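You operate a simulated robot arm through the tools that you are given. There is no shell and no other tool. Be economical: measure what you need, move in short steps, check, and stop when the job is done.

You run a simulated two-armed robot. Do the job below in one go: nothing can be reset, and whatever is moved stays where it is left.

## Task
Fetch the jar from the top of the small wooden bench and stand it in the silver pan. Then fetch the black pouch and set it on the grey tray on the top of the small wooden bench. Then open the machine one cabinet door. Keep to this order. Set down upright: jar.
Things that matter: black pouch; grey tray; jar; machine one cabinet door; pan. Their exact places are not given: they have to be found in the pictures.

Only the result counts: the job must be done as asked and must still hold three seconds after the hand-in. Knocking over, shifting, dropping, spilling or breaking anything else fails it.

## Robot
Two 7-joint arms with vacuum grippers on one trunk, on a base that drives. Base frame: it is fixed to the floor where the robot stands at the start and does not move with it; the origin is under the middle of the robot, x ahead of it, y to its left, z up; the surface under the hand at the start is at about z = 0.82. Readings come in m, degrees, newtons and seconds.
The left shoulder is at the start at [0.07, 0.174, 1.179], the right one opposite. With the tool pointing down near the work surface each hand reaches from about 0.3 to 0.8 m from the robot's upright axis, wherever it stands, measured 20 degrees to its own side. Places, roughly: machine one cabinet door [-3.3, 1.9, 0.4]. Payload 3.5 kg a hand.
Tool frame (each hand has its own): the origin (TCP) lies in the middle of the cups' lips, and z points out of the cups. The gripper has 2 cups of 0.032 m across, covering 0.032 by 0.08 m (tool x, y); the bellows give 0.01 m. With the vacuum on, a cup seals on a smooth face that it is pressed against (1 to 4 N); it does not hold porous or soft things. The pull reaches 76 N.
Orientation is that of the tool frame in the base frame, as [roll, pitch, yaw] about the fixed x, y, z axes, in that order (R = Rz(yaw) Ry(pitch) Rx(roll)). With the cups facing straight down, the tool's x points along the base's -x, its y along +y and its z along -z.

## Interface
- The arms move only by the tool move_arm. It takes "left_series", "right_series" or both (then of equal length, played together; a hand with none holds still); each is a list that holds one entry, the list of rows, each a list of 7 numbers: the shift along the tool's x, y, z in units of 40 mm (1.0 is 40 mm), then the turn, a rotation vector about the tool's x, y, z in units of 6 degrees (1.0 is 6 degrees), then the vacuum: 1 switches it on, 0 off. In form: [[[dx, dy, dz, wx, wy, wz, vac], ...]]. A call has 1 to 12 rows; each row shifts and turns the commanded pose from where the row before left it, along the tool's axes as they then stand. A call with a number of a shift or a turn outside -1 to 1 is refused whole. Rows are played at 5 a second. More than 0.05 m and 8.6 degrees between two rows, or a gripper value outside its range, and nothing of the call is played. Where a pose cannot be reached the arm comes as near as it can. A force on the tool above 40 N (or 10 N above the force at the start of the call, whichever is more), or a blocked arm, ends the call early, and 0.2 s more pass. The pull builds up within a second once a cup has sealed. Time passes only in rows, and 0.2 s behind the last, so rows that do not move give it time. It gives the time, the measured TCP pose, the force on the tool (base axes) and the pull of the vacuum at its end, in the units of the frame above (readings bear some noise), with the torque about the TCP (base axes, N m) and any sound that the robot's microphone picked up.
- Cameras (640 x 400 px; columns grow to the right, rows downward): "scene" is now at [0.1207, 0.0313, 1.5004]; the picture's right is [0.54, -0.84, 0.00], its down [-0.56, -0.36, -0.75] and it looks along [0.63, 0.40, -0.66] (base axes); focal length 276 px, centre (320, 200). "left" rides on the left gripper at [0.074, -0.019, -0.11] in its tool frame; the picture's right is [0.25, 0.97, 0.00], its down [-0.77, 0.20, -0.60] and it looks along [-0.58, 0.15, 0.80] (tool axes); focal length 218 px, centre (320, 200). "right" rides on the right gripper at [0.074, 0.019, -0.11] in its tool frame; the picture's right is [-0.25, 0.97, 0.00], its down [-0.77, -0.20, -0.60] and it looks along [-0.58, -0.15, 0.80] (tool axes); focal length 218 px, centre (320, 200).
- capture(camera): a new picture of that camera. It takes no simulated time.
- raise_lower(by): slides the trunk up (or, below 0, down) by that many m; the arms and the scene camera ride with it, the base frame stays. It gives what a move gives, with no picture.
- drive_base(legs): drives the robot by 1 to 6 legs, each [ahead, turn to the left] in m and degrees, along the robot's own axes; the way and the turn of a leg run together, so that a leg with both is an arc; at most 1.5 m and 180 degrees a leg. The arms and the cameras ride along, it lands a little off, and it stops where it bumps. It gives what a move gives.
- head_to(pan, tilt): turns the head with the scene camera to pan (to the left, within 86 degrees either way) and tilt (down, from -29 to 69), counted from straight ahead of the robot. It gives what a move gives.
- pixel_to_xyz(camera, pixels): for up to 12 pixels [column, row] of the newest picture of that camera ("zoom" is the newest enlarged one), the place [x, y, z] in the base frame of the surface seen there, good to about 0.003 m, but the place of the scene camera against the robot may be out by one fixed shift of up to 0.025 m in any direction. It takes no simulated time.
- close_up(camera, box): a new picture of the part [left, top, right, bottom] of that camera's present view, enlarged. It takes no simulated time.
- finish_job(): hands the job in; it is judged then, once.

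Go step by step. Measure first, check grasps and placings, and put right what went wrong. The budget is 110 turns and 108 pictures, counting those below and the enlarged ones. Unless the task says otherwise, let go and move clear before handing in, and close with one line.

The tools are called after ">>>" as a command line: name --argument value ..., lists and objects as JSON in quotes. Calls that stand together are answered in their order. move_arm: Moves the arms, as the interface text tells. Its arguments: {"type":"object","properties":{"left_series":{"type":"array","items":{"type":"array","items":{"type":"array","items":{"type":"number"}}}},"right_series":{"type":"array","items":{"type":"array","items":{"type":"array","items":{"type":"number"}}}}},"required":[]} The other tools are called the same way: raise_lower (by) slides the trunk up or down; drive_base (legs) drives the base; head_to (pan, tilt) turns the head that bears the scene camera; capture (camera) takes a picture; pixel_to_xyz (camera, pixels) gives the place of the surface under pixels of a picture; close_up (camera, box) takes an enlarged picture of a part of a camera's view; finish_job () hands the job in.

At the start:

```text
time: 0.0
left_tcp_pos: [0.4857, 0.4109, 1.157]
left_tool_rot: [179.9, 0.0, 180.0]
left_contact_force: [-0.7, 0.8, -0.2]
left_ft_torque: [0.01, 0.0, 0.05]
left_pull: 0.0
right_tcp_pos: [0.5731, -0.018, 1.0808]
right_tool_rot: [-180.0, -0.1, -179.9]
right_contact_force: [-0.2, -0.3, 0.9]
right_ft_torque: [-0.01, 0.02, 0.04]
right_pull: 0.0
trunk travel left (down, up): [-0.675, 0.165]
robot x, y, heading: [0.0043, -0.0002, 0.3]
head pan, tilt: [32.6, 41.6]
```

scene: 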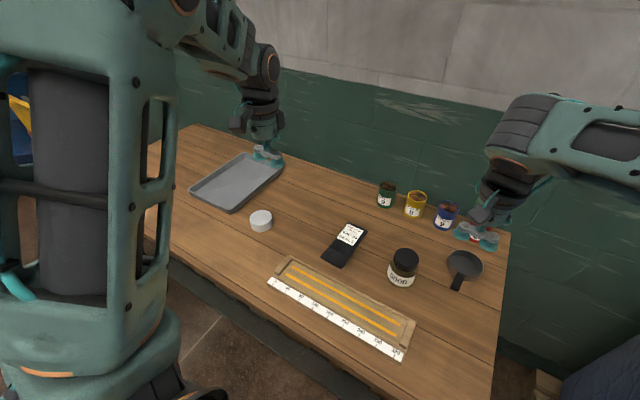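
right: 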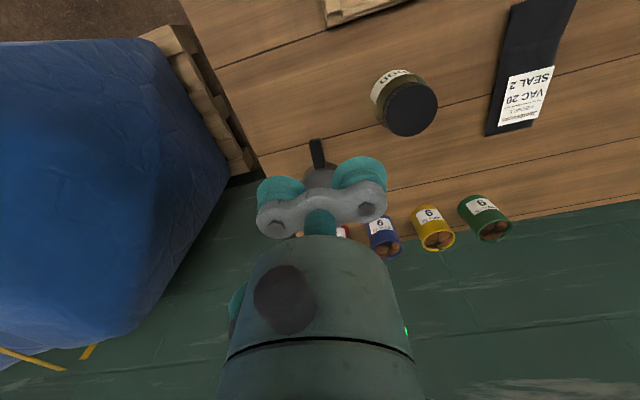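
left: 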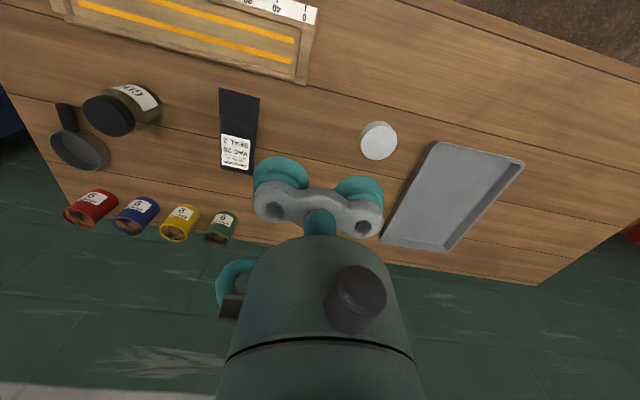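

The scene picture shows the jar at about (403,267), a small dark pan at (464,268), the black pouch at (346,243) and the grey tray at (237,182). I'll take a closer look and measure.

>>> close_up --camera "scene" --box '[310, 170, 520, 310]'

>>> pixel_to_xyz --camera "scene" --pixels '[[405, 256], [401, 284], [463, 264], [457, 284], [348, 234], [337, 254], [235, 182], [262, 220], [388, 196], [445, 215], [340, 300], [430, 300]]'

>>> close_up --camera "right" --box '[300, 0, 620, 200]'

```text
2.86 times, centred on (415, 240) of scene
```

zoom: 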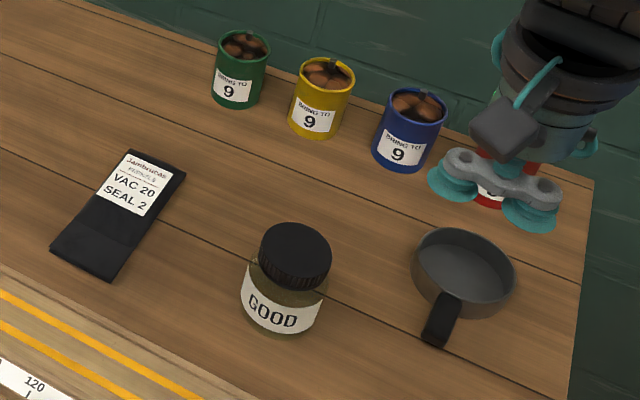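

```text
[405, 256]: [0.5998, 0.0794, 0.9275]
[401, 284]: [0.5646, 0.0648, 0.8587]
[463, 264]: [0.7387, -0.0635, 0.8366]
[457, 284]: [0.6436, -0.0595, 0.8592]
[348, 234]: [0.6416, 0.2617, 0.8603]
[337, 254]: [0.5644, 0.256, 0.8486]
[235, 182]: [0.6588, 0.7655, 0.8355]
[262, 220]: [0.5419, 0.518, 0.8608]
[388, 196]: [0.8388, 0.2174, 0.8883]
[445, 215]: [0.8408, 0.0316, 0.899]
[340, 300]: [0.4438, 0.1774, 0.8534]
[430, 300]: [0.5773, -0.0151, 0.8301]
```

```text
2.00 times, centred on (460, 100) of right
```

zoom: 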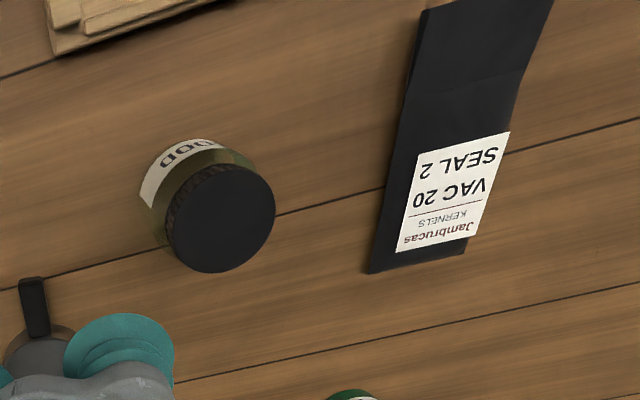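

The surface here holds the jar, pouch and tray, but the pan looks dark, not silver. I'll look around for another pan before touching anything.

>>> head_to --pan -50 --tilt 30

>>> capture --camera "scene"

>>> head_to --pan 85 --tilt 20

>>> capture --camera "scene"

>>> head_to --pan 0 --tilt 50

>>> capture --camera "scene"

```text
time: 1.6
left_tcp_pos: [0.486, 0.4105, 1.1572]
left_tool_rot: [-180.0, 0.0, -180.0]
left_contact_force: [0.5, 0.2, 0.0]
left_ft_torque: [0.02, 0.01, 0.01]
left_pull: 0.0
right_tcp_pos: [0.5716, -0.017, 1.0809]
right_tool_rot: [180.0, 0.0, -179.9]
right_contact_force: [0.3, 0.7, 0.4]
right_ft_torque: [-0.01, 0.05, 0.0]
right_pull: 0.1
trunk travel left (down, up): [-0.675, 0.165]
robot x, y, heading: [0.0054, 0.0002, 0.2]
head pan, tilt: [-50.0, 30.0]
```

```text
102 pictures are left
```

scene: 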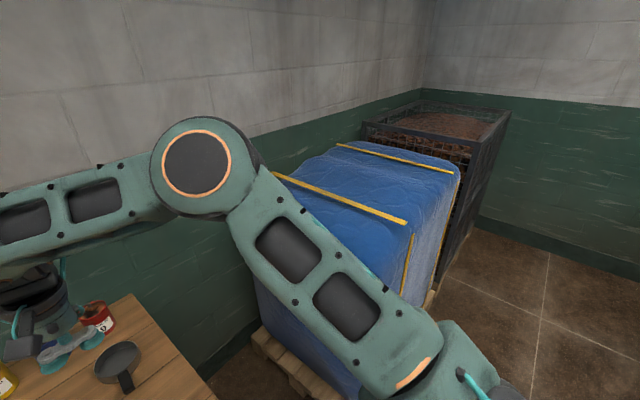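

```text
time: 3.7
left_tcp_pos: [0.4855, 0.4098, 1.1575]
left_tool_rot: [180.0, 0.1, 179.9]
left_contact_force: [0.4, -0.2, -0.1]
left_ft_torque: [-0.01, 0.01, -0.02]
left_pull: 0.0
right_tcp_pos: [0.5715, -0.0184, 1.0807]
right_tool_rot: [-180.0, 0.1, -180.0]
right_contact_force: [1.0, 0.5, 0.0]
right_ft_torque: [-0.01, 0.0, 0.0]
right_pull: 0.1
trunk travel left (down, up): [-0.675, 0.165]
robot x, y, heading: [-0.0035, -0.0016, 0.4]
head pan, tilt: [85.0, 20.0]
```

```text
101 pictures are left
```

scene: 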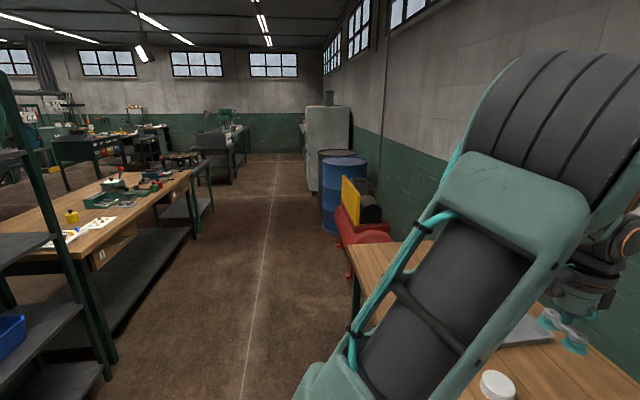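

```text
time: 5.3
left_tcp_pos: [0.4858, 0.4102, 1.1572]
left_tool_rot: [-180.0, 0.0, -179.9]
left_contact_force: [0.6, -0.2, -0.1]
left_ft_torque: [-0.02, 0.01, -0.01]
left_pull: 0.1
right_tcp_pos: [0.572, -0.017, 1.0819]
right_tool_rot: [-180.0, 0.0, 180.0]
right_contact_force: [-0.1, 0.1, -0.4]
right_ft_torque: [0.0, -0.02, 0.01]
right_pull: 0.0
trunk travel left (down, up): [-0.675, 0.165]
robot x, y, heading: [-0.0001, 0.002, -0.3]
head pan, tilt: [0.0, 50.0]
```

```text
100 pictures are left
```

scene: 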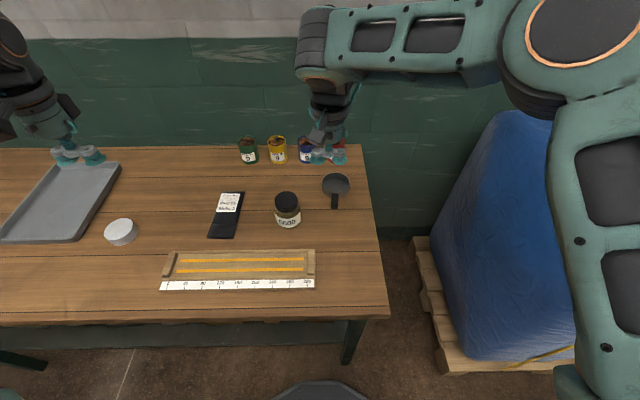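

Nothing else like a pan is near, so the small grey pan beside the jar must be the one. I'll measure the jar lid, pan and pouch with the hand cameras, which don't have the scene camera's shift.

>>> capture --camera "right"

>>> pixel_to_xyz --camera "right" --pixels '[[410, 108], [385, 108], [434, 108], [410, 82], [410, 133], [325, 60], [318, 150], [322, 172], [530, 90], [540, 40], [515, 105], [470, 120]]'

>>> pixel_to_xyz --camera "scene" --pixels '[[287, 199], [276, 199], [299, 199], [287, 193], [288, 206], [336, 184], [323, 184], [349, 184], [335, 175], [336, 195], [335, 205], [335, 230]]'

>>> close_up --camera "scene" --box '[190, 130, 370, 250]'

```text
99 pictures are left
```

right: 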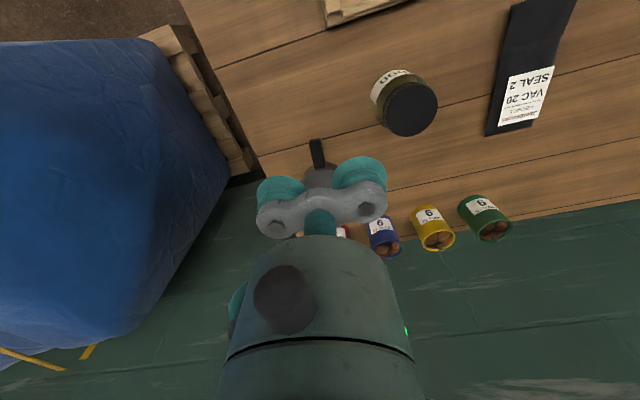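

```text
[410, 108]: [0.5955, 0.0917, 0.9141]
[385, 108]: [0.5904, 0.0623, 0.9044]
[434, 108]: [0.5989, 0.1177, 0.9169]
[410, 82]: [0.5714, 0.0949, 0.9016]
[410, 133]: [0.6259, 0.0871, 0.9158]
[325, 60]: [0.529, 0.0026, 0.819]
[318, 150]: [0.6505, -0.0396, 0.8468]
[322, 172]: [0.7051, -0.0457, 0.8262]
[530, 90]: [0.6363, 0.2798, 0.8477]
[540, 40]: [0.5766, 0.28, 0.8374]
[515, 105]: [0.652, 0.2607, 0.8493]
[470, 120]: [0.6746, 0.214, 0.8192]
```

```text
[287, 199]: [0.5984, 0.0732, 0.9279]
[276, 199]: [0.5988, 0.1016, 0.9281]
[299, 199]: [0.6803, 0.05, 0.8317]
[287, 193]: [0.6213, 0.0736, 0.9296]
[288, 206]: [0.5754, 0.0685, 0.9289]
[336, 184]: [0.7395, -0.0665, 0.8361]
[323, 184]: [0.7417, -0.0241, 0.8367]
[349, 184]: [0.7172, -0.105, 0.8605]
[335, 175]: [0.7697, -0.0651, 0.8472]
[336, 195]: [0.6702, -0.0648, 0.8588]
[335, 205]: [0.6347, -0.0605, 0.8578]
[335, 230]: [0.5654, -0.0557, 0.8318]
```

```text
3.33 times, centred on (280, 190) of scene
```

zoom: 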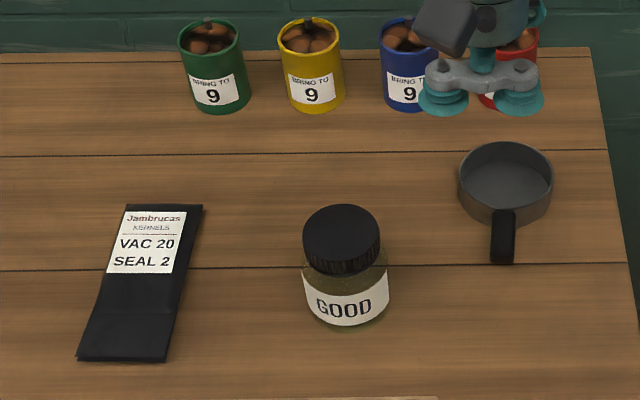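

The scene camera reads about +0.013 in z and -0.018 in y against the right camera. I'll move the right hand aside to the right, so the jar and pan are both seen clearly.

>>> move_arm --right_series '[[[-0.3, -1, 0.2, 0, 0, 0, 0], [-0.3, -1, 0.2, 0, 0, 0, 0], [-0.3, -1, 0.2, 0, 0, 0, 0], [0, -0.5, 0, 0, 0, 0, 0], [0, 0, 0, 0, 0, 0, 0]]]'

>>> capture --camera "right"

```text
time: 6.5
left_tcp_pos: [0.4841, 0.4099, 1.1576]
left_tool_rot: [180.0, 0.1, 180.0]
left_contact_force: [0.0, 0.2, -0.1]
left_ft_torque: [-0.01, -0.02, -0.01]
left_pull: 0.0
right_tcp_pos: [0.6074, -0.1563, 1.0543]
right_tool_rot: [180.0, -0.1, -180.0]
right_contact_force: [0.0, -0.4, 0.7]
right_ft_torque: [0.01, 0.01, -0.02]
right_pull: 0.0
trunk travel left (down, up): [-0.675, 0.165]
robot x, y, heading: [-0.0002, 0.0, 0.0]
head pan, tilt: [0.0, 50.0]
```

```text
97 pictures are left
```

right: 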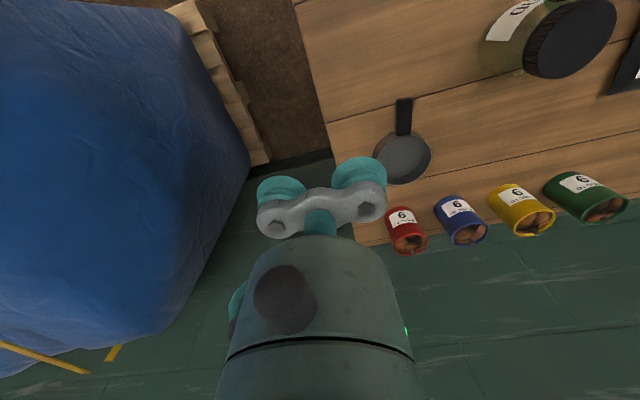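

>>> close_up --camera "right" --box '[340, 80, 500, 200]'

>>> pixel_to_xyz --camera "right" --pixels '[[403, 134], [430, 155], [404, 183], [404, 157], [380, 145], [404, 120], [403, 102], [425, 140], [420, 172]]'

```text
3.33 times, centred on (420, 140) of right
```

zoom: 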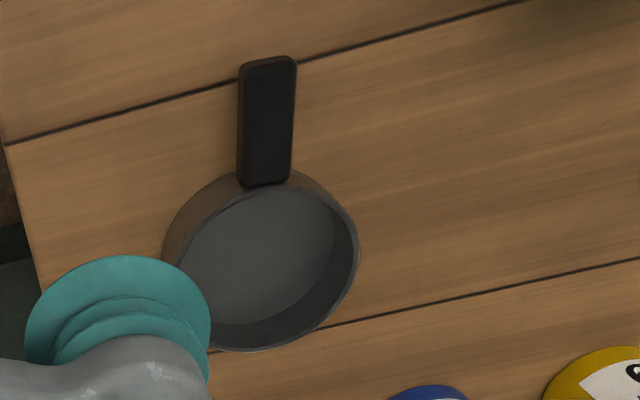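

```text
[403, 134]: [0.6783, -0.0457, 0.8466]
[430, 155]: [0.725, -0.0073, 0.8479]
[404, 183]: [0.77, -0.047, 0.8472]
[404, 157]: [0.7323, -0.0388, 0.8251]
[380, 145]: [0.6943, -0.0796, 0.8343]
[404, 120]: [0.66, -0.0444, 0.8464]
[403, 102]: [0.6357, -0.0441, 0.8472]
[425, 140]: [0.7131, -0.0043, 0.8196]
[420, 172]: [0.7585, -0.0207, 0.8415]
```

Now measure the pan's rim points on the enlarged picture.

>>> pixel_to_xyz --camera "zoom" --pixels '[[357, 255], [345, 215], [326, 187], [300, 178], [340, 300], [308, 332], [270, 347], [225, 345], [335, 235], [320, 290], [260, 318], [270, 250]]'

```text
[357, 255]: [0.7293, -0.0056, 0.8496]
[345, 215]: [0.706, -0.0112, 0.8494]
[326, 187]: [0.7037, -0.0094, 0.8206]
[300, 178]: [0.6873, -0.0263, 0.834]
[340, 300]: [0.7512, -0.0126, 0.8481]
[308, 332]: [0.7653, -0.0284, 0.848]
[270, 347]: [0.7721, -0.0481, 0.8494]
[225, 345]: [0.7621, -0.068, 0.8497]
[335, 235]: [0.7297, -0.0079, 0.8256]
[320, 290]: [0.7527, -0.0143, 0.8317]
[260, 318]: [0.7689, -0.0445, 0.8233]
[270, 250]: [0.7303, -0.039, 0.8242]
```

The pan's rim is centred at about (0.729,-0.048), outer radius 0.0425 and inner floor z≈0.824. Next I'll move the hand near the jar for a close view of its lid.

>>> move_arm --right_series '[[[0.1, 1, 0, 0, 0, 0, 0], [0.1, 1, 0, 0, 0, 0, 0], [0.1, 1, 0, 0, 0, 0, 0], [0, 0.9, 0.3, 0, 0, 0, 0], [0, 0, 0.4, 0, 0, 0, 0], [0, 0, 0, 0, 0, 0, 0]]]'

>>> close_up --camera "right" --box '[320, 50, 560, 200]'

```text
time: 7.9
left_tcp_pos: [0.4858, 0.4097, 1.1574]
left_tool_rot: [-180.0, 0.0, 180.0]
left_contact_force: [0.4, 0.1, 0.3]
left_ft_torque: [-0.01, 0.02, -0.01]
left_pull: 0.1
right_tcp_pos: [0.5943, -0.0006, 1.0282]
right_tool_rot: [180.0, 0.0, -179.9]
right_contact_force: [0.3, 0.7, -0.7]
right_ft_torque: [-0.01, 0.01, 0.01]
right_pull: 0.1
trunk travel left (down, up): [-0.675, 0.165]
robot x, y, heading: [-0.002, 0.0011, 0.1]
head pan, tilt: [0.0, 50.0]
```

```text
2.67 times, centred on (440, 125) of right
```

zoom: 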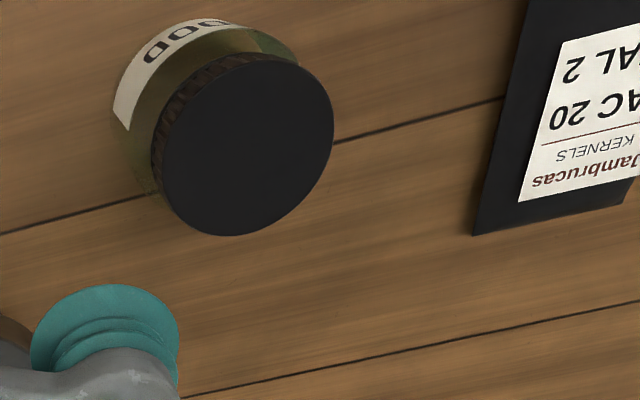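

>>> pixel_to_xyz --camera "zoom" --pixels '[[250, 145], [330, 115], [328, 155], [280, 60], [240, 232], [200, 225], [168, 175], [290, 215], [117, 80], [195, 22], [297, 60], [135, 165]]'

```text
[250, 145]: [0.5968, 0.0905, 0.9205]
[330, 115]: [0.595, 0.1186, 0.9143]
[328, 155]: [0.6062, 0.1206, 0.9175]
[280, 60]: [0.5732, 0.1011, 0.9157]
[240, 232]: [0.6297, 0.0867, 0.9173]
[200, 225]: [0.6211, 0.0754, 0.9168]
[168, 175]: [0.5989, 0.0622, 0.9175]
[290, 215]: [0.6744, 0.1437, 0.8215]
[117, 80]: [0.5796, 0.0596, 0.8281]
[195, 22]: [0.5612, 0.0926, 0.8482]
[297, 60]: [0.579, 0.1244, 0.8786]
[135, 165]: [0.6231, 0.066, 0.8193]
```

The lid centre is at about (0.600,0.091,0.917) with R≈0.029; the jar body is R≈0.036 and the pan's inside R≈0.040, so it's tight. I'll take a closer look at the pan for a better centre.

>>> move_arm --right_series '[[[-0.5, -1, 0, 0, 0, 0, 0], [-1, -1, 0, 0, 0, 0, 0], [-0.9, -1, 0.2, 0, 0, 0, 0], [-0.5, -0.5, 0.5, 0, 0, 0, 0], [0, 0, 0.8, 0, 0, 0, 0], [0, 0, 0, 0, 0, 0, 0]]]'

>>> close_up --camera "right" --box '[350, 30, 590, 180]'

```text
refused: row 2 steps farther than a row can; nothing moved
```

```text
2.67 times, centred on (470, 105) of right
```

zoom: 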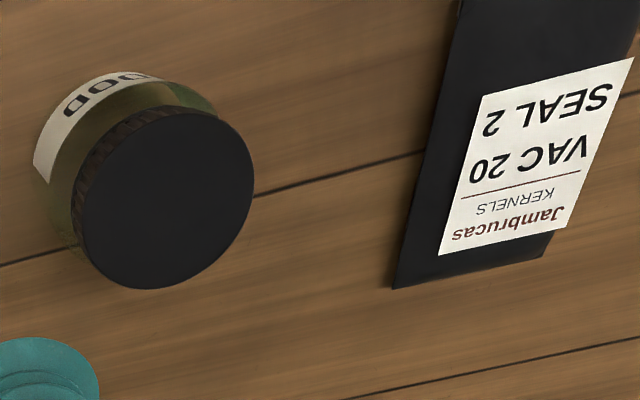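

Row steps must total under 0.05 m; I'll resend with smaller rows.

>>> move_arm --right_series '[[[-0.6, -0.8, 0, 0, 0, 0, 0], [-0.6, -0.8, 0, 0, 0, 0, 0], [-0.6, -0.8, 0, 0, 0, 0, 0], [-0.6, -0.8, 0, 0, 0, 0, 0], [-0.4, -0.8, 0, 0, 0, 0, 0], [0, 0, 0.8, 0, 0, 0, 0], [0, 0, 0.5, 0, 0, 0, 0], [0, 0, 0, 0, 0, 0, 0]]]'

>>> capture --camera "right"

```text
time: 9.7
left_tcp_pos: [0.4851, 0.4101, 1.1562]
left_tool_rot: [180.0, 0.0, -180.0]
left_contact_force: [0.1, -0.2, -0.7]
left_ft_torque: [0.0, 0.01, -0.01]
left_pull: 0.1
right_tcp_pos: [0.7073, -0.1608, 0.9767]
right_tool_rot: [180.0, 0.0, 179.9]
right_contact_force: [0.2, -0.1, 0.4]
right_ft_torque: [0.04, 0.0, 0.0]
right_pull: 0.0
trunk travel left (down, up): [-0.675, 0.165]
robot x, y, heading: [-0.0016, -0.0038, 0.0]
head pan, tilt: [0.0, 50.0]
```

```text
93 pictures are left
```

right: 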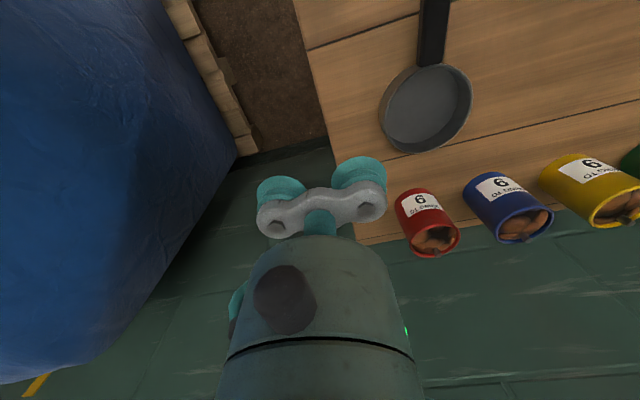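

>>> close_up --camera "right" --box '[360, 50, 500, 160]'

>>> pixel_to_xyz --camera "zoom" --pixels '[[511, 160], [500, 220], [460, 290], [400, 350], [320, 395], [260, 400], [470, 110], [400, 90], [220, 130], [130, 270], [300, 220], [160, 240]]'

```text
3.64 times, centred on (430, 105) of right
```

zoom: 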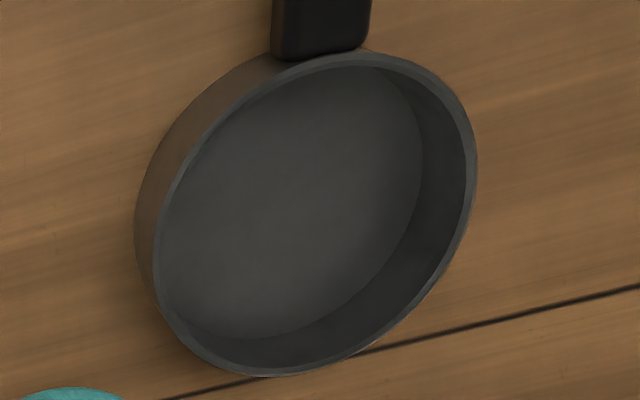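

```text
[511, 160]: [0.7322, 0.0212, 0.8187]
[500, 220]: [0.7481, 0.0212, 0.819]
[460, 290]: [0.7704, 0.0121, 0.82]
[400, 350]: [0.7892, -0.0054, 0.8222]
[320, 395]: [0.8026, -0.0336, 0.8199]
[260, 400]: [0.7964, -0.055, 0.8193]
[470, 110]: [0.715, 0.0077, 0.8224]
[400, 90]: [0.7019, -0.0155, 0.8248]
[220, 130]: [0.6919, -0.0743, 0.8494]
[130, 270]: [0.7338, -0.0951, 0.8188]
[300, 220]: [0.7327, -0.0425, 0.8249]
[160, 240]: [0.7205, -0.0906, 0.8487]
```

Now I can see the rim well in the zoom; I'll measure rim-top points around it.

>>> pixel_to_xyz --camera "zoom" --pixels '[[472, 180], [462, 120], [430, 80], [380, 58], [310, 62], [250, 90], [190, 155], [158, 230], [162, 300], [200, 352], [270, 371], [440, 265]]'

>>> pixel_to_xyz --camera "zoom" --pixels '[[373, 335], [414, 110], [421, 170], [400, 240], [350, 300], [270, 337], [200, 330], [180, 200]]'

```text
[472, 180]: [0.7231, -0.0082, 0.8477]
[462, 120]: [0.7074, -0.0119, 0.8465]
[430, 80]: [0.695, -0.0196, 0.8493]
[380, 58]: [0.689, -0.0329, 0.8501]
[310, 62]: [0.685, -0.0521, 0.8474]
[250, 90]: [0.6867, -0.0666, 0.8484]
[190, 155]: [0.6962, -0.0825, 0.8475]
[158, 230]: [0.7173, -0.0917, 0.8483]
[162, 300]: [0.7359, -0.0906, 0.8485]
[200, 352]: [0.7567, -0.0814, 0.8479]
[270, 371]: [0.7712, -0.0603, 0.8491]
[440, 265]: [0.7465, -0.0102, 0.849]
```

```text
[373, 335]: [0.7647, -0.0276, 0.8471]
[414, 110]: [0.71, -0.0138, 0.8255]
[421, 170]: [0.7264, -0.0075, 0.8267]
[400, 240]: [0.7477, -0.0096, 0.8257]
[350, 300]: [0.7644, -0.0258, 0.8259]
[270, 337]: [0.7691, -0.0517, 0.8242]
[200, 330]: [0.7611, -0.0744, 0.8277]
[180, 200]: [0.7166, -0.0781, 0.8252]
```

The pan centre refines to (0.7285,-0.0495), inner R≈0.0415, floor 0.825. Now I'll go above the jar with the +y cup over the lid centre: TCP at (0.600, 0.067).

>>> move_arm --right_series '[[[0, 0, -0.5, 0, 0, 0, 0], [0.447, 0.95, -0.1, 0, 0, 0, 0], [0.447, 0.95, 0, 0, 0, 0, 0], [0.447, 0.95, 0, 0, 0, 0, 0], [0.447, 0.95, 0, 0, 0, 0, 0], [0.447, 0.95, 0, 0, 0, 0, 0], [0.447, 0.95, 0, 0, 0, 0, 0], [0, 0, 0.5, 0, 0, 0, 0], [0, 0, 0.7, 0, 0, 0, 0], [0, 0, 0, 0, 0, 0, 0]]]'

>>> capture --camera "right"

```text
time: 11.9
left_tcp_pos: [0.4842, 0.4098, 1.1584]
left_tool_rot: [-179.9, 0.0, -179.9]
left_contact_force: [0.2, -0.2, -0.4]
left_ft_torque: [0.02, 0.01, -0.04]
left_pull: 0.1
right_tcp_pos: [0.6014, 0.0658, 0.9525]
right_tool_rot: [179.9, -0.1, 179.8]
right_contact_force: [-0.7, 0.3, 0.1]
right_ft_torque: [-0.01, 0.04, 0.0]
right_pull: 0.1
trunk travel left (down, up): [-0.675, 0.165]
robot x, y, heading: [-0.0, -0.0017, 0.2]
head pan, tilt: [0.0, 50.0]
```

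```text
91 pictures are left
```

right: 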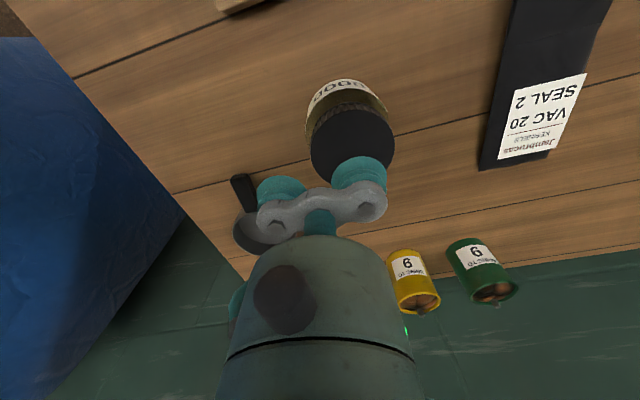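

The +y cup is above the lid. Lower with the vacuum on to just press.

>>> move_arm --right_series '[[[0, 0, 0.4, 0, 0, 0, 1], [0, 0, 0.3, 0, 0, 0, 1], [0, 0, 0.15, 0, 0, 0, 1], [0, 0, 0.08, 0, 0, 0, 1], [0, 0, 0.05, 0, 0, 0, 1], [0, 0, 0, 0, 0, 0, 1], [0, 0, 0, 0, 0, 0, 1]]]'

```text
time: 13.5
left_tcp_pos: [0.4843, 0.4093, 1.1573]
left_tool_rot: [179.8, 0.1, 179.9]
left_contact_force: [-0.9, 0.3, -0.1]
left_ft_torque: [0.02, -0.02, -0.01]
left_pull: 0.1
right_tcp_pos: [0.5981, 0.0662, 0.9154]
right_tool_rot: [180.0, 0.1, 180.0]
right_contact_force: [1.1, -3.0, 14.7]
right_ft_torque: [0.83, -0.03, -0.05]
right_pull: 37.9
trunk travel left (down, up): [-0.675, 0.165]
robot x, y, heading: [0.0025, -0.0013, 0.1]
head pan, tilt: [0.0, 50.0]
```

One cup is sealed (pull 37.9 N). Lift 6 cm and look.

>>> move_arm --right_series '[[[0, 0, -0.2, 0, 0, 0, 1], [0, 0, -0.4, 0, 0, 0, 1], [0, 0, -0.5, 0, 0, 0, 1], [0, 0, -0.5, 0, 0, 0, 1], [0, 0, 0, 0, 0, 0, 1]]]'

>>> capture --camera "right"

>>> close_up --camera "scene" --box '[200, 100, 400, 250]'

```text
time: 14.7
left_tcp_pos: [0.4859, 0.41, 1.1565]
left_tool_rot: [180.0, 0.0, -179.9]
left_contact_force: [0.4, -0.6, 0.1]
left_ft_torque: [-0.03, 0.0, -0.03]
left_pull: 0.0
right_tcp_pos: [0.6011, 0.067, 0.9767]
right_tool_rot: [179.9, -0.1, -180.0]
right_contact_force: [-0.6, 0.3, -2.6]
right_ft_torque: [0.45, -0.01, 0.04]
right_pull: 37.9
trunk travel left (down, up): [-0.675, 0.165]
robot x, y, heading: [-0.0003, -0.0001, -0.3]
head pan, tilt: [0.0, 50.0]
```

```text
90 pictures are left
```

right: 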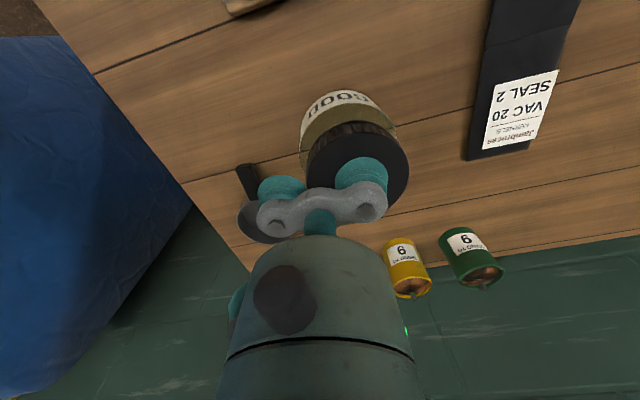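

```text
2.67 times, centred on (300, 175) of scene
```

zoom: 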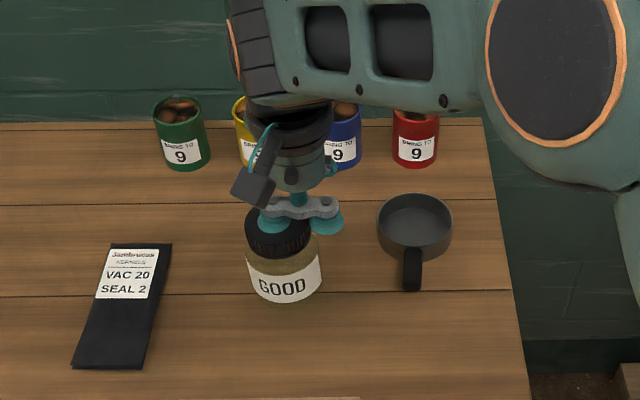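

The jar is held. I'll measure the lid edge and body for any tilt and the actual offset.

>>> close_up --camera "right" --box '[280, 70, 440, 220]'

>>> pixel_to_xyz --camera "right" --pixels '[[320, 150], [350, 140], [380, 140], [398, 160], [403, 190], [312, 170], [330, 155], [392, 150], [350, 98], [305, 130], [392, 122], [330, 105]]'

```text
2.67 times, centred on (360, 145) of right
```

zoom: 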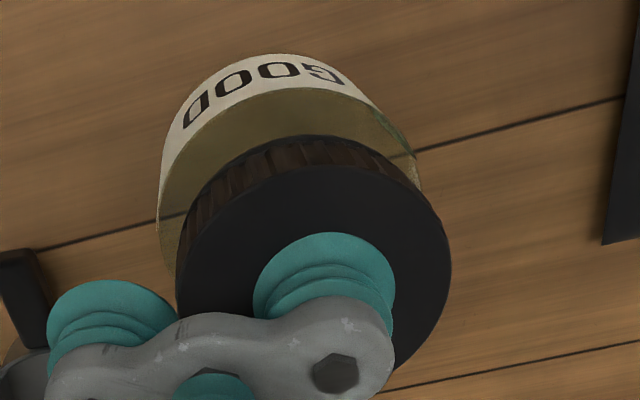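

```text
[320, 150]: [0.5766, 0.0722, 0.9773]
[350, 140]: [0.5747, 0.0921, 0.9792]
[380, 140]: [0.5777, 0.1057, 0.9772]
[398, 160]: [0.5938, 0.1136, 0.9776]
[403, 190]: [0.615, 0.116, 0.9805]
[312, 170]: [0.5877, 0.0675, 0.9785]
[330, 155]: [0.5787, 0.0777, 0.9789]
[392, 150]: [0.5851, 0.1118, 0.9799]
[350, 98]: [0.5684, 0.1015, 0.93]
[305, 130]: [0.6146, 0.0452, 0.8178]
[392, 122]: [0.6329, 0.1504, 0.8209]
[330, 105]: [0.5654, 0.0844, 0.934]
```

The lid is level (z≈0.978 all over). A few edge points from the zoom give the centre.

>>> pixel_to_xyz --camera "zoom" --pixels '[[182, 275], [190, 240], [230, 190], [300, 163], [370, 170], [415, 205], [445, 255], [440, 310], [410, 350], [165, 180], [220, 80], [390, 125]]'

```text
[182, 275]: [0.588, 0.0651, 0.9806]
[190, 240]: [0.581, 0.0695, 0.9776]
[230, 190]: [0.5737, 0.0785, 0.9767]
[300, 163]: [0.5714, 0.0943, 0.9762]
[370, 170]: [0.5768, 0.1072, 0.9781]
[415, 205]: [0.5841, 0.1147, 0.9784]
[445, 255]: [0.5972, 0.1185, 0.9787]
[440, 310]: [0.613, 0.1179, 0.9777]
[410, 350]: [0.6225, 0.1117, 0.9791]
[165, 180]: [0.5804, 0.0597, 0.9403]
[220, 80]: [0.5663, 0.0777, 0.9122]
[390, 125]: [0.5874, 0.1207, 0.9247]
```

The jar's centre is (0.600,0.0905) when held. Shift by (+0.1285,-0.140) to bring it over the pan.

>>> move_arm --right_series '[[[-0.5, -0.55, 0, 0, 0, 0, 1], [-0.5, -0.55, 0, 0, 0, 0, 1], [-0.5, -0.55, 0, 0, 0, 0, 1], [-0.5, -0.55, 0, 0, 0, 0, 1], [-0.5, -0.55, 0, 0, 0, 0, 1], [-0.5, -0.55, 0, 0, 0, 0, 1], [-0.2125, -0.2, 0, 0, 0, 0, 1], [0, 0, 0, 0, 0, 0, 1], [0, 0, 0, 0, 0, 0, 1]]]'

>>> capture --camera "right"

>>> close_up --camera "right" --box '[280, 70, 440, 220]'

>>> close_up --camera "scene" --box '[270, 110, 400, 230]'

```text
time: 16.7
left_tcp_pos: [0.485, 0.4098, 1.1572]
left_tool_rot: [-180.0, 0.0, -180.0]
left_contact_force: [0.5, -0.4, 0.3]
left_ft_torque: [-0.04, 0.0, -0.01]
left_pull: 0.0
right_tcp_pos: [0.7296, -0.0742, 0.9774]
right_tool_rot: [179.9, 0.0, 180.0]
right_contact_force: [-1.1, 0.8, -2.1]
right_ft_torque: [0.46, -0.02, 0.0]
right_pull: 37.5
trunk travel left (down, up): [-0.675, 0.165]
robot x, y, heading: [0.0036, -0.0028, 0.0]
head pan, tilt: [0.0, 50.0]
```

```text
87 pictures are left
```

right: 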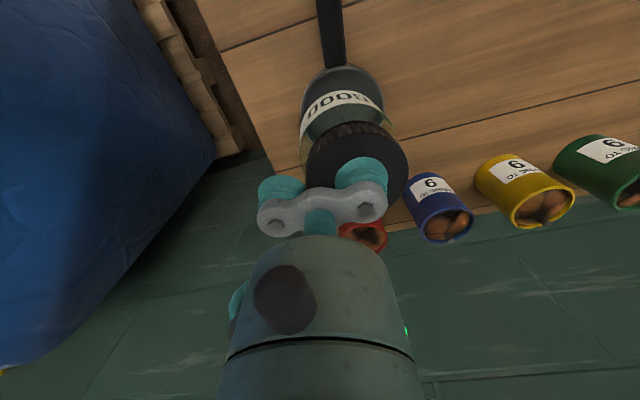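

```text
2.67 times, centred on (360, 145) of right
```

zoom: 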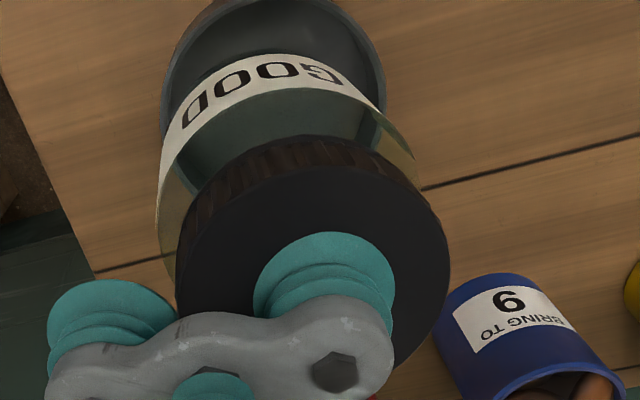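

```text
3.33 times, centred on (335, 170) of scene
```

zoom: 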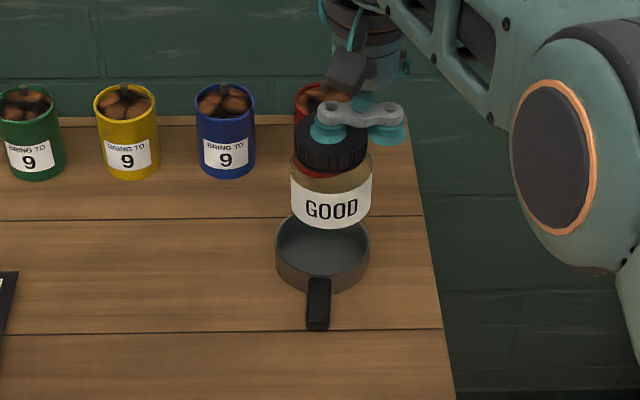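

The jar is centred over the pan in the right picture. Lower 2.5 cm to just above the rim and check.

>>> move_arm --right_series '[[[0, 0, 0.3, 0, 0, 0, 1], [0, 0, 0.3, 0, 0, 0, 1], [0, 0, 0, 0, 0, 0, 1], [0, 0, 0, 0, 0, 0, 1]]]'

>>> close_up --camera "right" --box '[280, 50, 440, 200]'

>>> close_up --camera "scene" --box '[290, 130, 380, 220]'

```text
time: 17.7
left_tcp_pos: [0.4848, 0.4092, 1.1566]
left_tool_rot: [-179.9, 0.0, 179.9]
left_contact_force: [-0.1, 0.3, -0.6]
left_ft_torque: [-0.01, 0.01, 0.03]
left_pull: 0.0
right_tcp_pos: [0.7305, -0.0721, 0.9533]
right_tool_rot: [-180.0, 0.0, -180.0]
right_contact_force: [-0.3, -0.3, -1.2]
right_ft_torque: [0.44, 0.02, 0.01]
right_pull: 38.2
trunk travel left (down, up): [-0.675, 0.165]
robot x, y, heading: [-0.0007, 0.0022, -0.0]
head pan, tilt: [0.0, 50.0]
```

```text
2.67 times, centred on (360, 125) of right
```

zoom: 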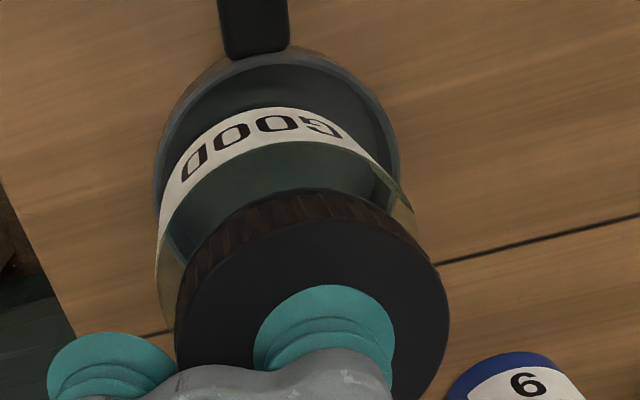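

```text
4.44 times, centred on (335, 175) of scene
```

zoom: 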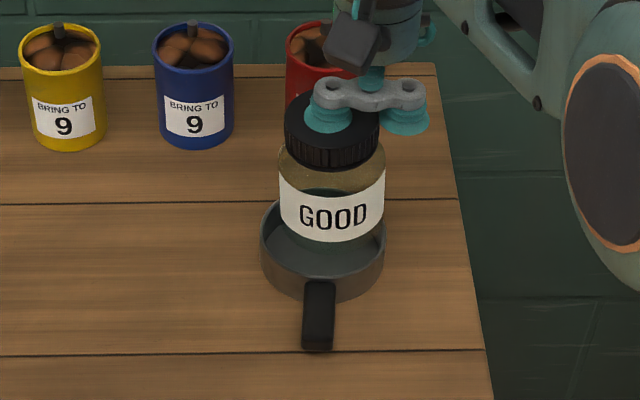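

In the scene zoom the jar looks a few pixels right of the pan's middle (jar 279–386, pan rim 262–385). I'll check with measured points before lowering.

>>> pixel_to_xyz --camera "zoom" --pixels '[[264, 240], [383, 240], [284, 200], [300, 200], [332, 200], [364, 200], [380, 200], [290, 130], [310, 150], [332, 155], [355, 150], [374, 130]]'

>>> close_up --camera "right" --box '[310, 50, 400, 140]'

```text
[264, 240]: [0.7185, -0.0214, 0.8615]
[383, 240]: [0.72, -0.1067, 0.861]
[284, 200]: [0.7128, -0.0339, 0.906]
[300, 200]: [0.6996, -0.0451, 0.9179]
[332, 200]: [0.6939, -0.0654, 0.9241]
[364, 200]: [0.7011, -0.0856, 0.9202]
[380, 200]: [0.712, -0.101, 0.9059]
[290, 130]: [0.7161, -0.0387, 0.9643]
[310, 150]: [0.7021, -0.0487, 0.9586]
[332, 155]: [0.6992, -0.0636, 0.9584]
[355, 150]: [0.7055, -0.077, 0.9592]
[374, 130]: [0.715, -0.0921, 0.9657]
```

```text
4.44 times, centred on (355, 95) of right
```

zoom: 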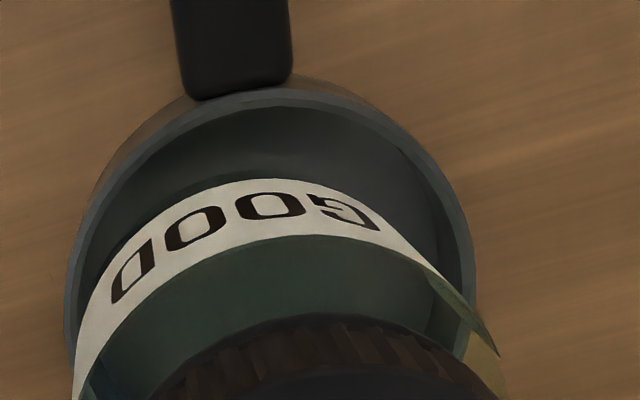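

The jar is about 2–3 mm to the right of the pan's middle (-0.0665 against -0.064, scene values). Correct by +2 mm in y and lower slowly toward the pan's floor.

>>> move_arm --right_series '[[[0, 0.05, 0, 0, 0, 0, 1], [0, 0, 0.2, 0, 0, 0, 1], [0, 0, 0.2, 0, 0, 0, 1], [0, 0, 0.15, 0, 0, 0, 1], [0, 0, 0, 0, 0, 0, 1]]]'

>>> close_up --camera "scene" --box '[290, 130, 380, 220]'

```text
time: 18.9
left_tcp_pos: [0.4857, 0.4093, 1.156]
left_tool_rot: [179.9, 0.1, 179.9]
left_contact_force: [-0.3, -1.8, 0.6]
left_ft_torque: [0.02, -0.01, 0.03]
left_pull: 0.1
right_tcp_pos: [0.7306, -0.0717, 0.932]
right_tool_rot: [-180.0, 0.0, -180.0]
right_contact_force: [-0.5, 0.7, -1.4]
right_ft_torque: [0.48, -0.02, -0.02]
right_pull: 37.3
trunk travel left (down, up): [-0.675, 0.165]
robot x, y, heading: [0.0011, 0.0017, 0.1]
head pan, tilt: [0.0, 50.0]
```

```text
4.44 times, centred on (335, 175) of scene
```

zoom: 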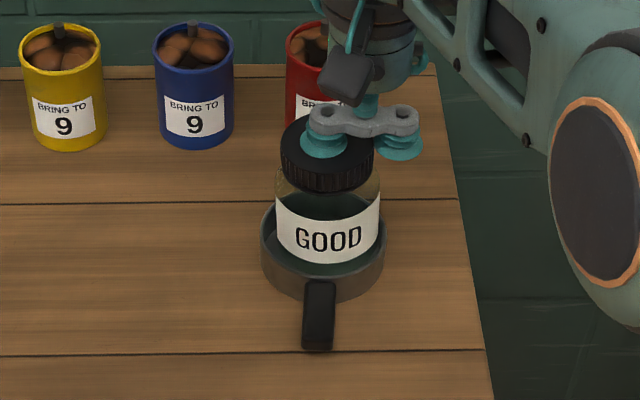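

The jar's bottom is inside the rim with no side force. Continue down until contact.

>>> move_arm --right_series '[[[0, 0, 0.1, 0, 0, 0, 1], [0, 0, 0.08, 0, 0, 0, 1], [0, 0, 0.05, 0, 0, 0, 1], [0, 0, 0, 0, 0, 0, 1]]]'

```text
time: 19.9
left_tcp_pos: [0.485, 0.4097, 1.1557]
left_tool_rot: [-180.0, 0.0, -180.0]
left_contact_force: [0.5, 0.4, 0.3]
left_ft_torque: [-0.04, 0.01, 0.0]
left_pull: 0.0
right_tcp_pos: [0.729, -0.0712, 0.9211]
right_tool_rot: [179.9, 0.0, -179.9]
right_contact_force: [0.3, 1.1, -1.6]
right_ft_torque: [0.47, -0.03, 0.01]
right_pull: 38.1
trunk travel left (down, up): [-0.675, 0.165]
robot x, y, heading: [0.0018, 0.0006, -0.0]
head pan, tilt: [0.0, 50.0]
```

>>> move_arm --right_series '[[[0, 0, 0.05, 0, 0, 0, 1], [0, 0, 0, 0, 0, 0, 1]]]'

```text
time: 20.5
left_tcp_pos: [0.4854, 0.4103, 1.1577]
left_tool_rot: [-180.0, 0.0, 180.0]
left_contact_force: [1.3, -0.5, -0.5]
left_ft_torque: [0.01, 0.01, 0.03]
left_pull: 0.0
right_tcp_pos: [0.7277, -0.0714, 0.9194]
right_tool_rot: [-180.0, 0.0, -180.0]
right_contact_force: [-0.9, 0.0, 0.2]
right_ft_torque: [0.48, -0.02, -0.01]
right_pull: 37.3
trunk travel left (down, up): [-0.675, 0.165]
robot x, y, heading: [0.0024, 0.0011, -0.2]
head pan, tilt: [0.0, 50.0]
```

The force went from -1.6 to +0.2 N, so it's just touching. One more millimetre, then release and rise.

>>> move_arm --right_series '[[[0, 0, 0.03, 0, 0, 0, 1], [0, 0, 0, 0, 0, 0, 1], [0, 0, 0, 0, 0, 0, 0], [0, 0, 0, 0, 0, 0, 0], [0, 0, 0, 0, 0, 0, 0], [0, 0, 0, 0, 0, 0, 0], [0, 0, 0, 0, 0, 0, 0]]]'

>>> close_up --camera "scene" --box '[290, 130, 380, 220]'

```text
time: 22.1
left_tcp_pos: [0.4851, 0.4101, 1.1558]
left_tool_rot: [180.0, 0.1, 180.0]
left_contact_force: [-0.7, -0.2, -0.6]
left_ft_torque: [0.01, -0.02, 0.03]
left_pull: 0.1
right_tcp_pos: [0.7295, -0.0704, 0.9193]
right_tool_rot: [180.0, 0.0, 180.0]
right_contact_force: [-0.1, -0.3, 0.8]
right_ft_torque: [0.0, 0.02, 0.0]
right_pull: 0.1
trunk travel left (down, up): [-0.675, 0.165]
robot x, y, heading: [0.0014, -0.0008, 0.0]
head pan, tilt: [0.0, 50.0]
```

```text
4.44 times, centred on (335, 175) of scene
```

zoom: 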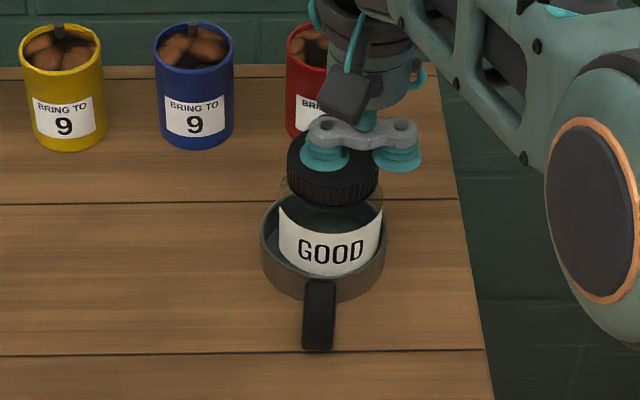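

Released. Rise and check the jar stands flat in the pan.

>>> move_arm --right_series '[[[0, 0, -0.3, 0, 0, 0, 0], [0, 0, -0.8, 0, 0, 0, 0], [0, 0, -1, 0, 0, 0, 0], [0.8, -0.8, -0.2, 0, 0, 0, 0], [0.5, -0.8, 0, 0, 0, 0, 0], [0, 0, 0, 0, 0, 0, 0]]]'

>>> close_up --camera "scene" --box '[290, 130, 380, 220]'

>>> pixel_to_xyz --camera "zoom" --pixels '[[333, 140], [333, 170], [295, 158], [372, 158], [333, 158], [320, 150], [333, 250], [264, 240], [383, 240]]'

>>> capture --camera "right"

```text
time: 23.5
left_tcp_pos: [0.4857, 0.4108, 1.1553]
left_tool_rot: [-179.9, 0.0, -179.9]
left_contact_force: [0.0, 0.9, 0.1]
left_ft_torque: [-0.05, 0.06, 0.02]
left_pull: 0.0
right_tcp_pos: [0.679, -0.1337, 1.0119]
right_tool_rot: [180.0, -0.1, -179.9]
right_contact_force: [-0.4, -0.2, 0.4]
right_ft_torque: [-0.04, 0.01, 0.01]
right_pull: 0.1
trunk travel left (down, up): [-0.675, 0.165]
robot x, y, heading: [-0.0006, 0.0026, -0.1]
head pan, tilt: [0.0, 50.0]
```

```text
4.44 times, centred on (335, 175) of scene
```

zoom: 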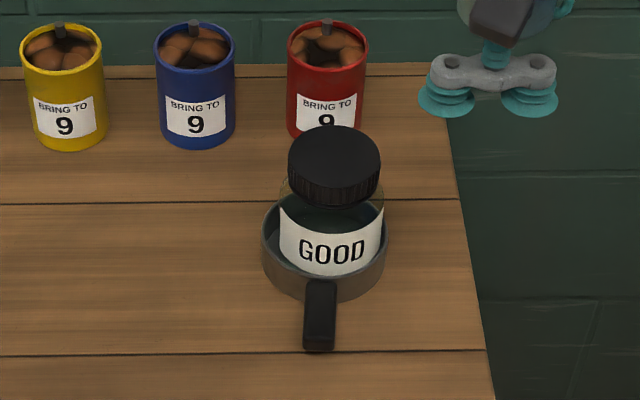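

```text
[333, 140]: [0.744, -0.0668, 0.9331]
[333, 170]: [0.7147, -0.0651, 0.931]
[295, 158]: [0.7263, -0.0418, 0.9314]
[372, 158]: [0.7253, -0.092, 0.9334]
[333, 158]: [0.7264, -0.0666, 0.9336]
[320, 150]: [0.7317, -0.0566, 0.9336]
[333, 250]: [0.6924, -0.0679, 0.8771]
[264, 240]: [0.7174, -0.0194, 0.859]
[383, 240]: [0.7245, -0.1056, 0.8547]
```

```text
78 pictures are left
```

right: 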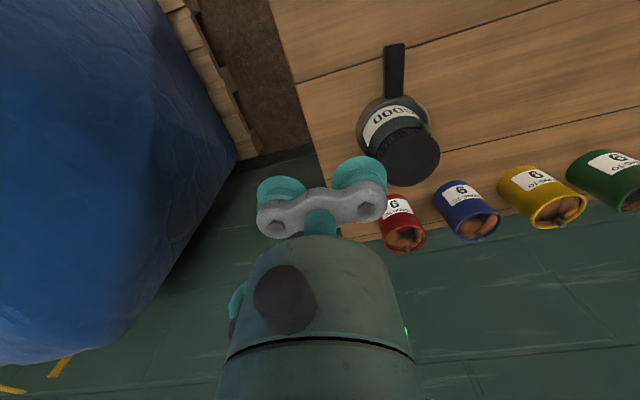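

The jar stands level in the pan (lid at z≈0.932 all over, scene value). Next the pouch: measure it and the tray with the left camera.

>>> close_up --camera "left" --box '[180, 60, 300, 190]'

>>> capture --camera "left"

>>> pixel_to_xyz --camera "left" --pixels '[[220, 88], [259, 96], [219, 168], [252, 173], [222, 135], [255, 138], [240, 115], [235, 150], [435, 145], [520, 165], [385, 240], [450, 250]]'

```text
3.08 times, centred on (240, 125) of left
```

zoom: 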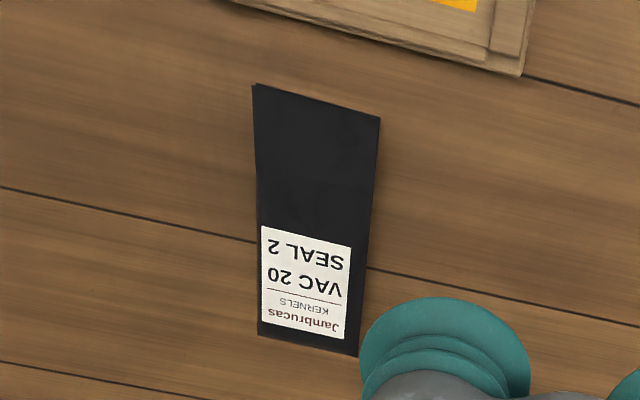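

```text
76 pictures are left
```

left: 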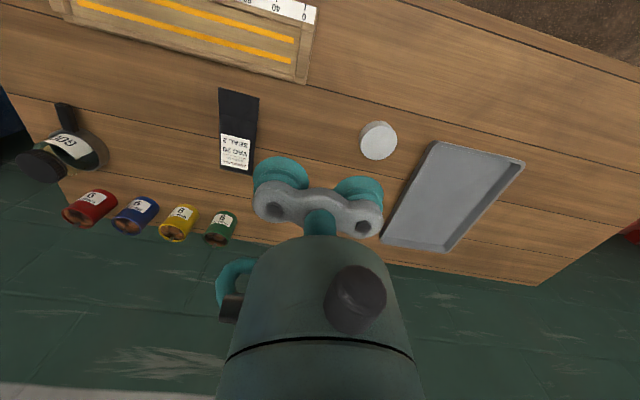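

```text
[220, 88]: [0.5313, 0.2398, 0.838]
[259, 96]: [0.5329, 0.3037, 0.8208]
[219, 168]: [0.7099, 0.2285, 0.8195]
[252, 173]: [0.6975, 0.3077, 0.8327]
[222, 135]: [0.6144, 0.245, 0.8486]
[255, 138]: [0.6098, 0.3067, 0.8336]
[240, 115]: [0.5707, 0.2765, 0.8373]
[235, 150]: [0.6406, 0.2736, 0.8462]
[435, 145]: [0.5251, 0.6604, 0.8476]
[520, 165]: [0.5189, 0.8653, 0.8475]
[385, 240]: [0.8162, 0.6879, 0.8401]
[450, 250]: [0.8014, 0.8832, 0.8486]
```

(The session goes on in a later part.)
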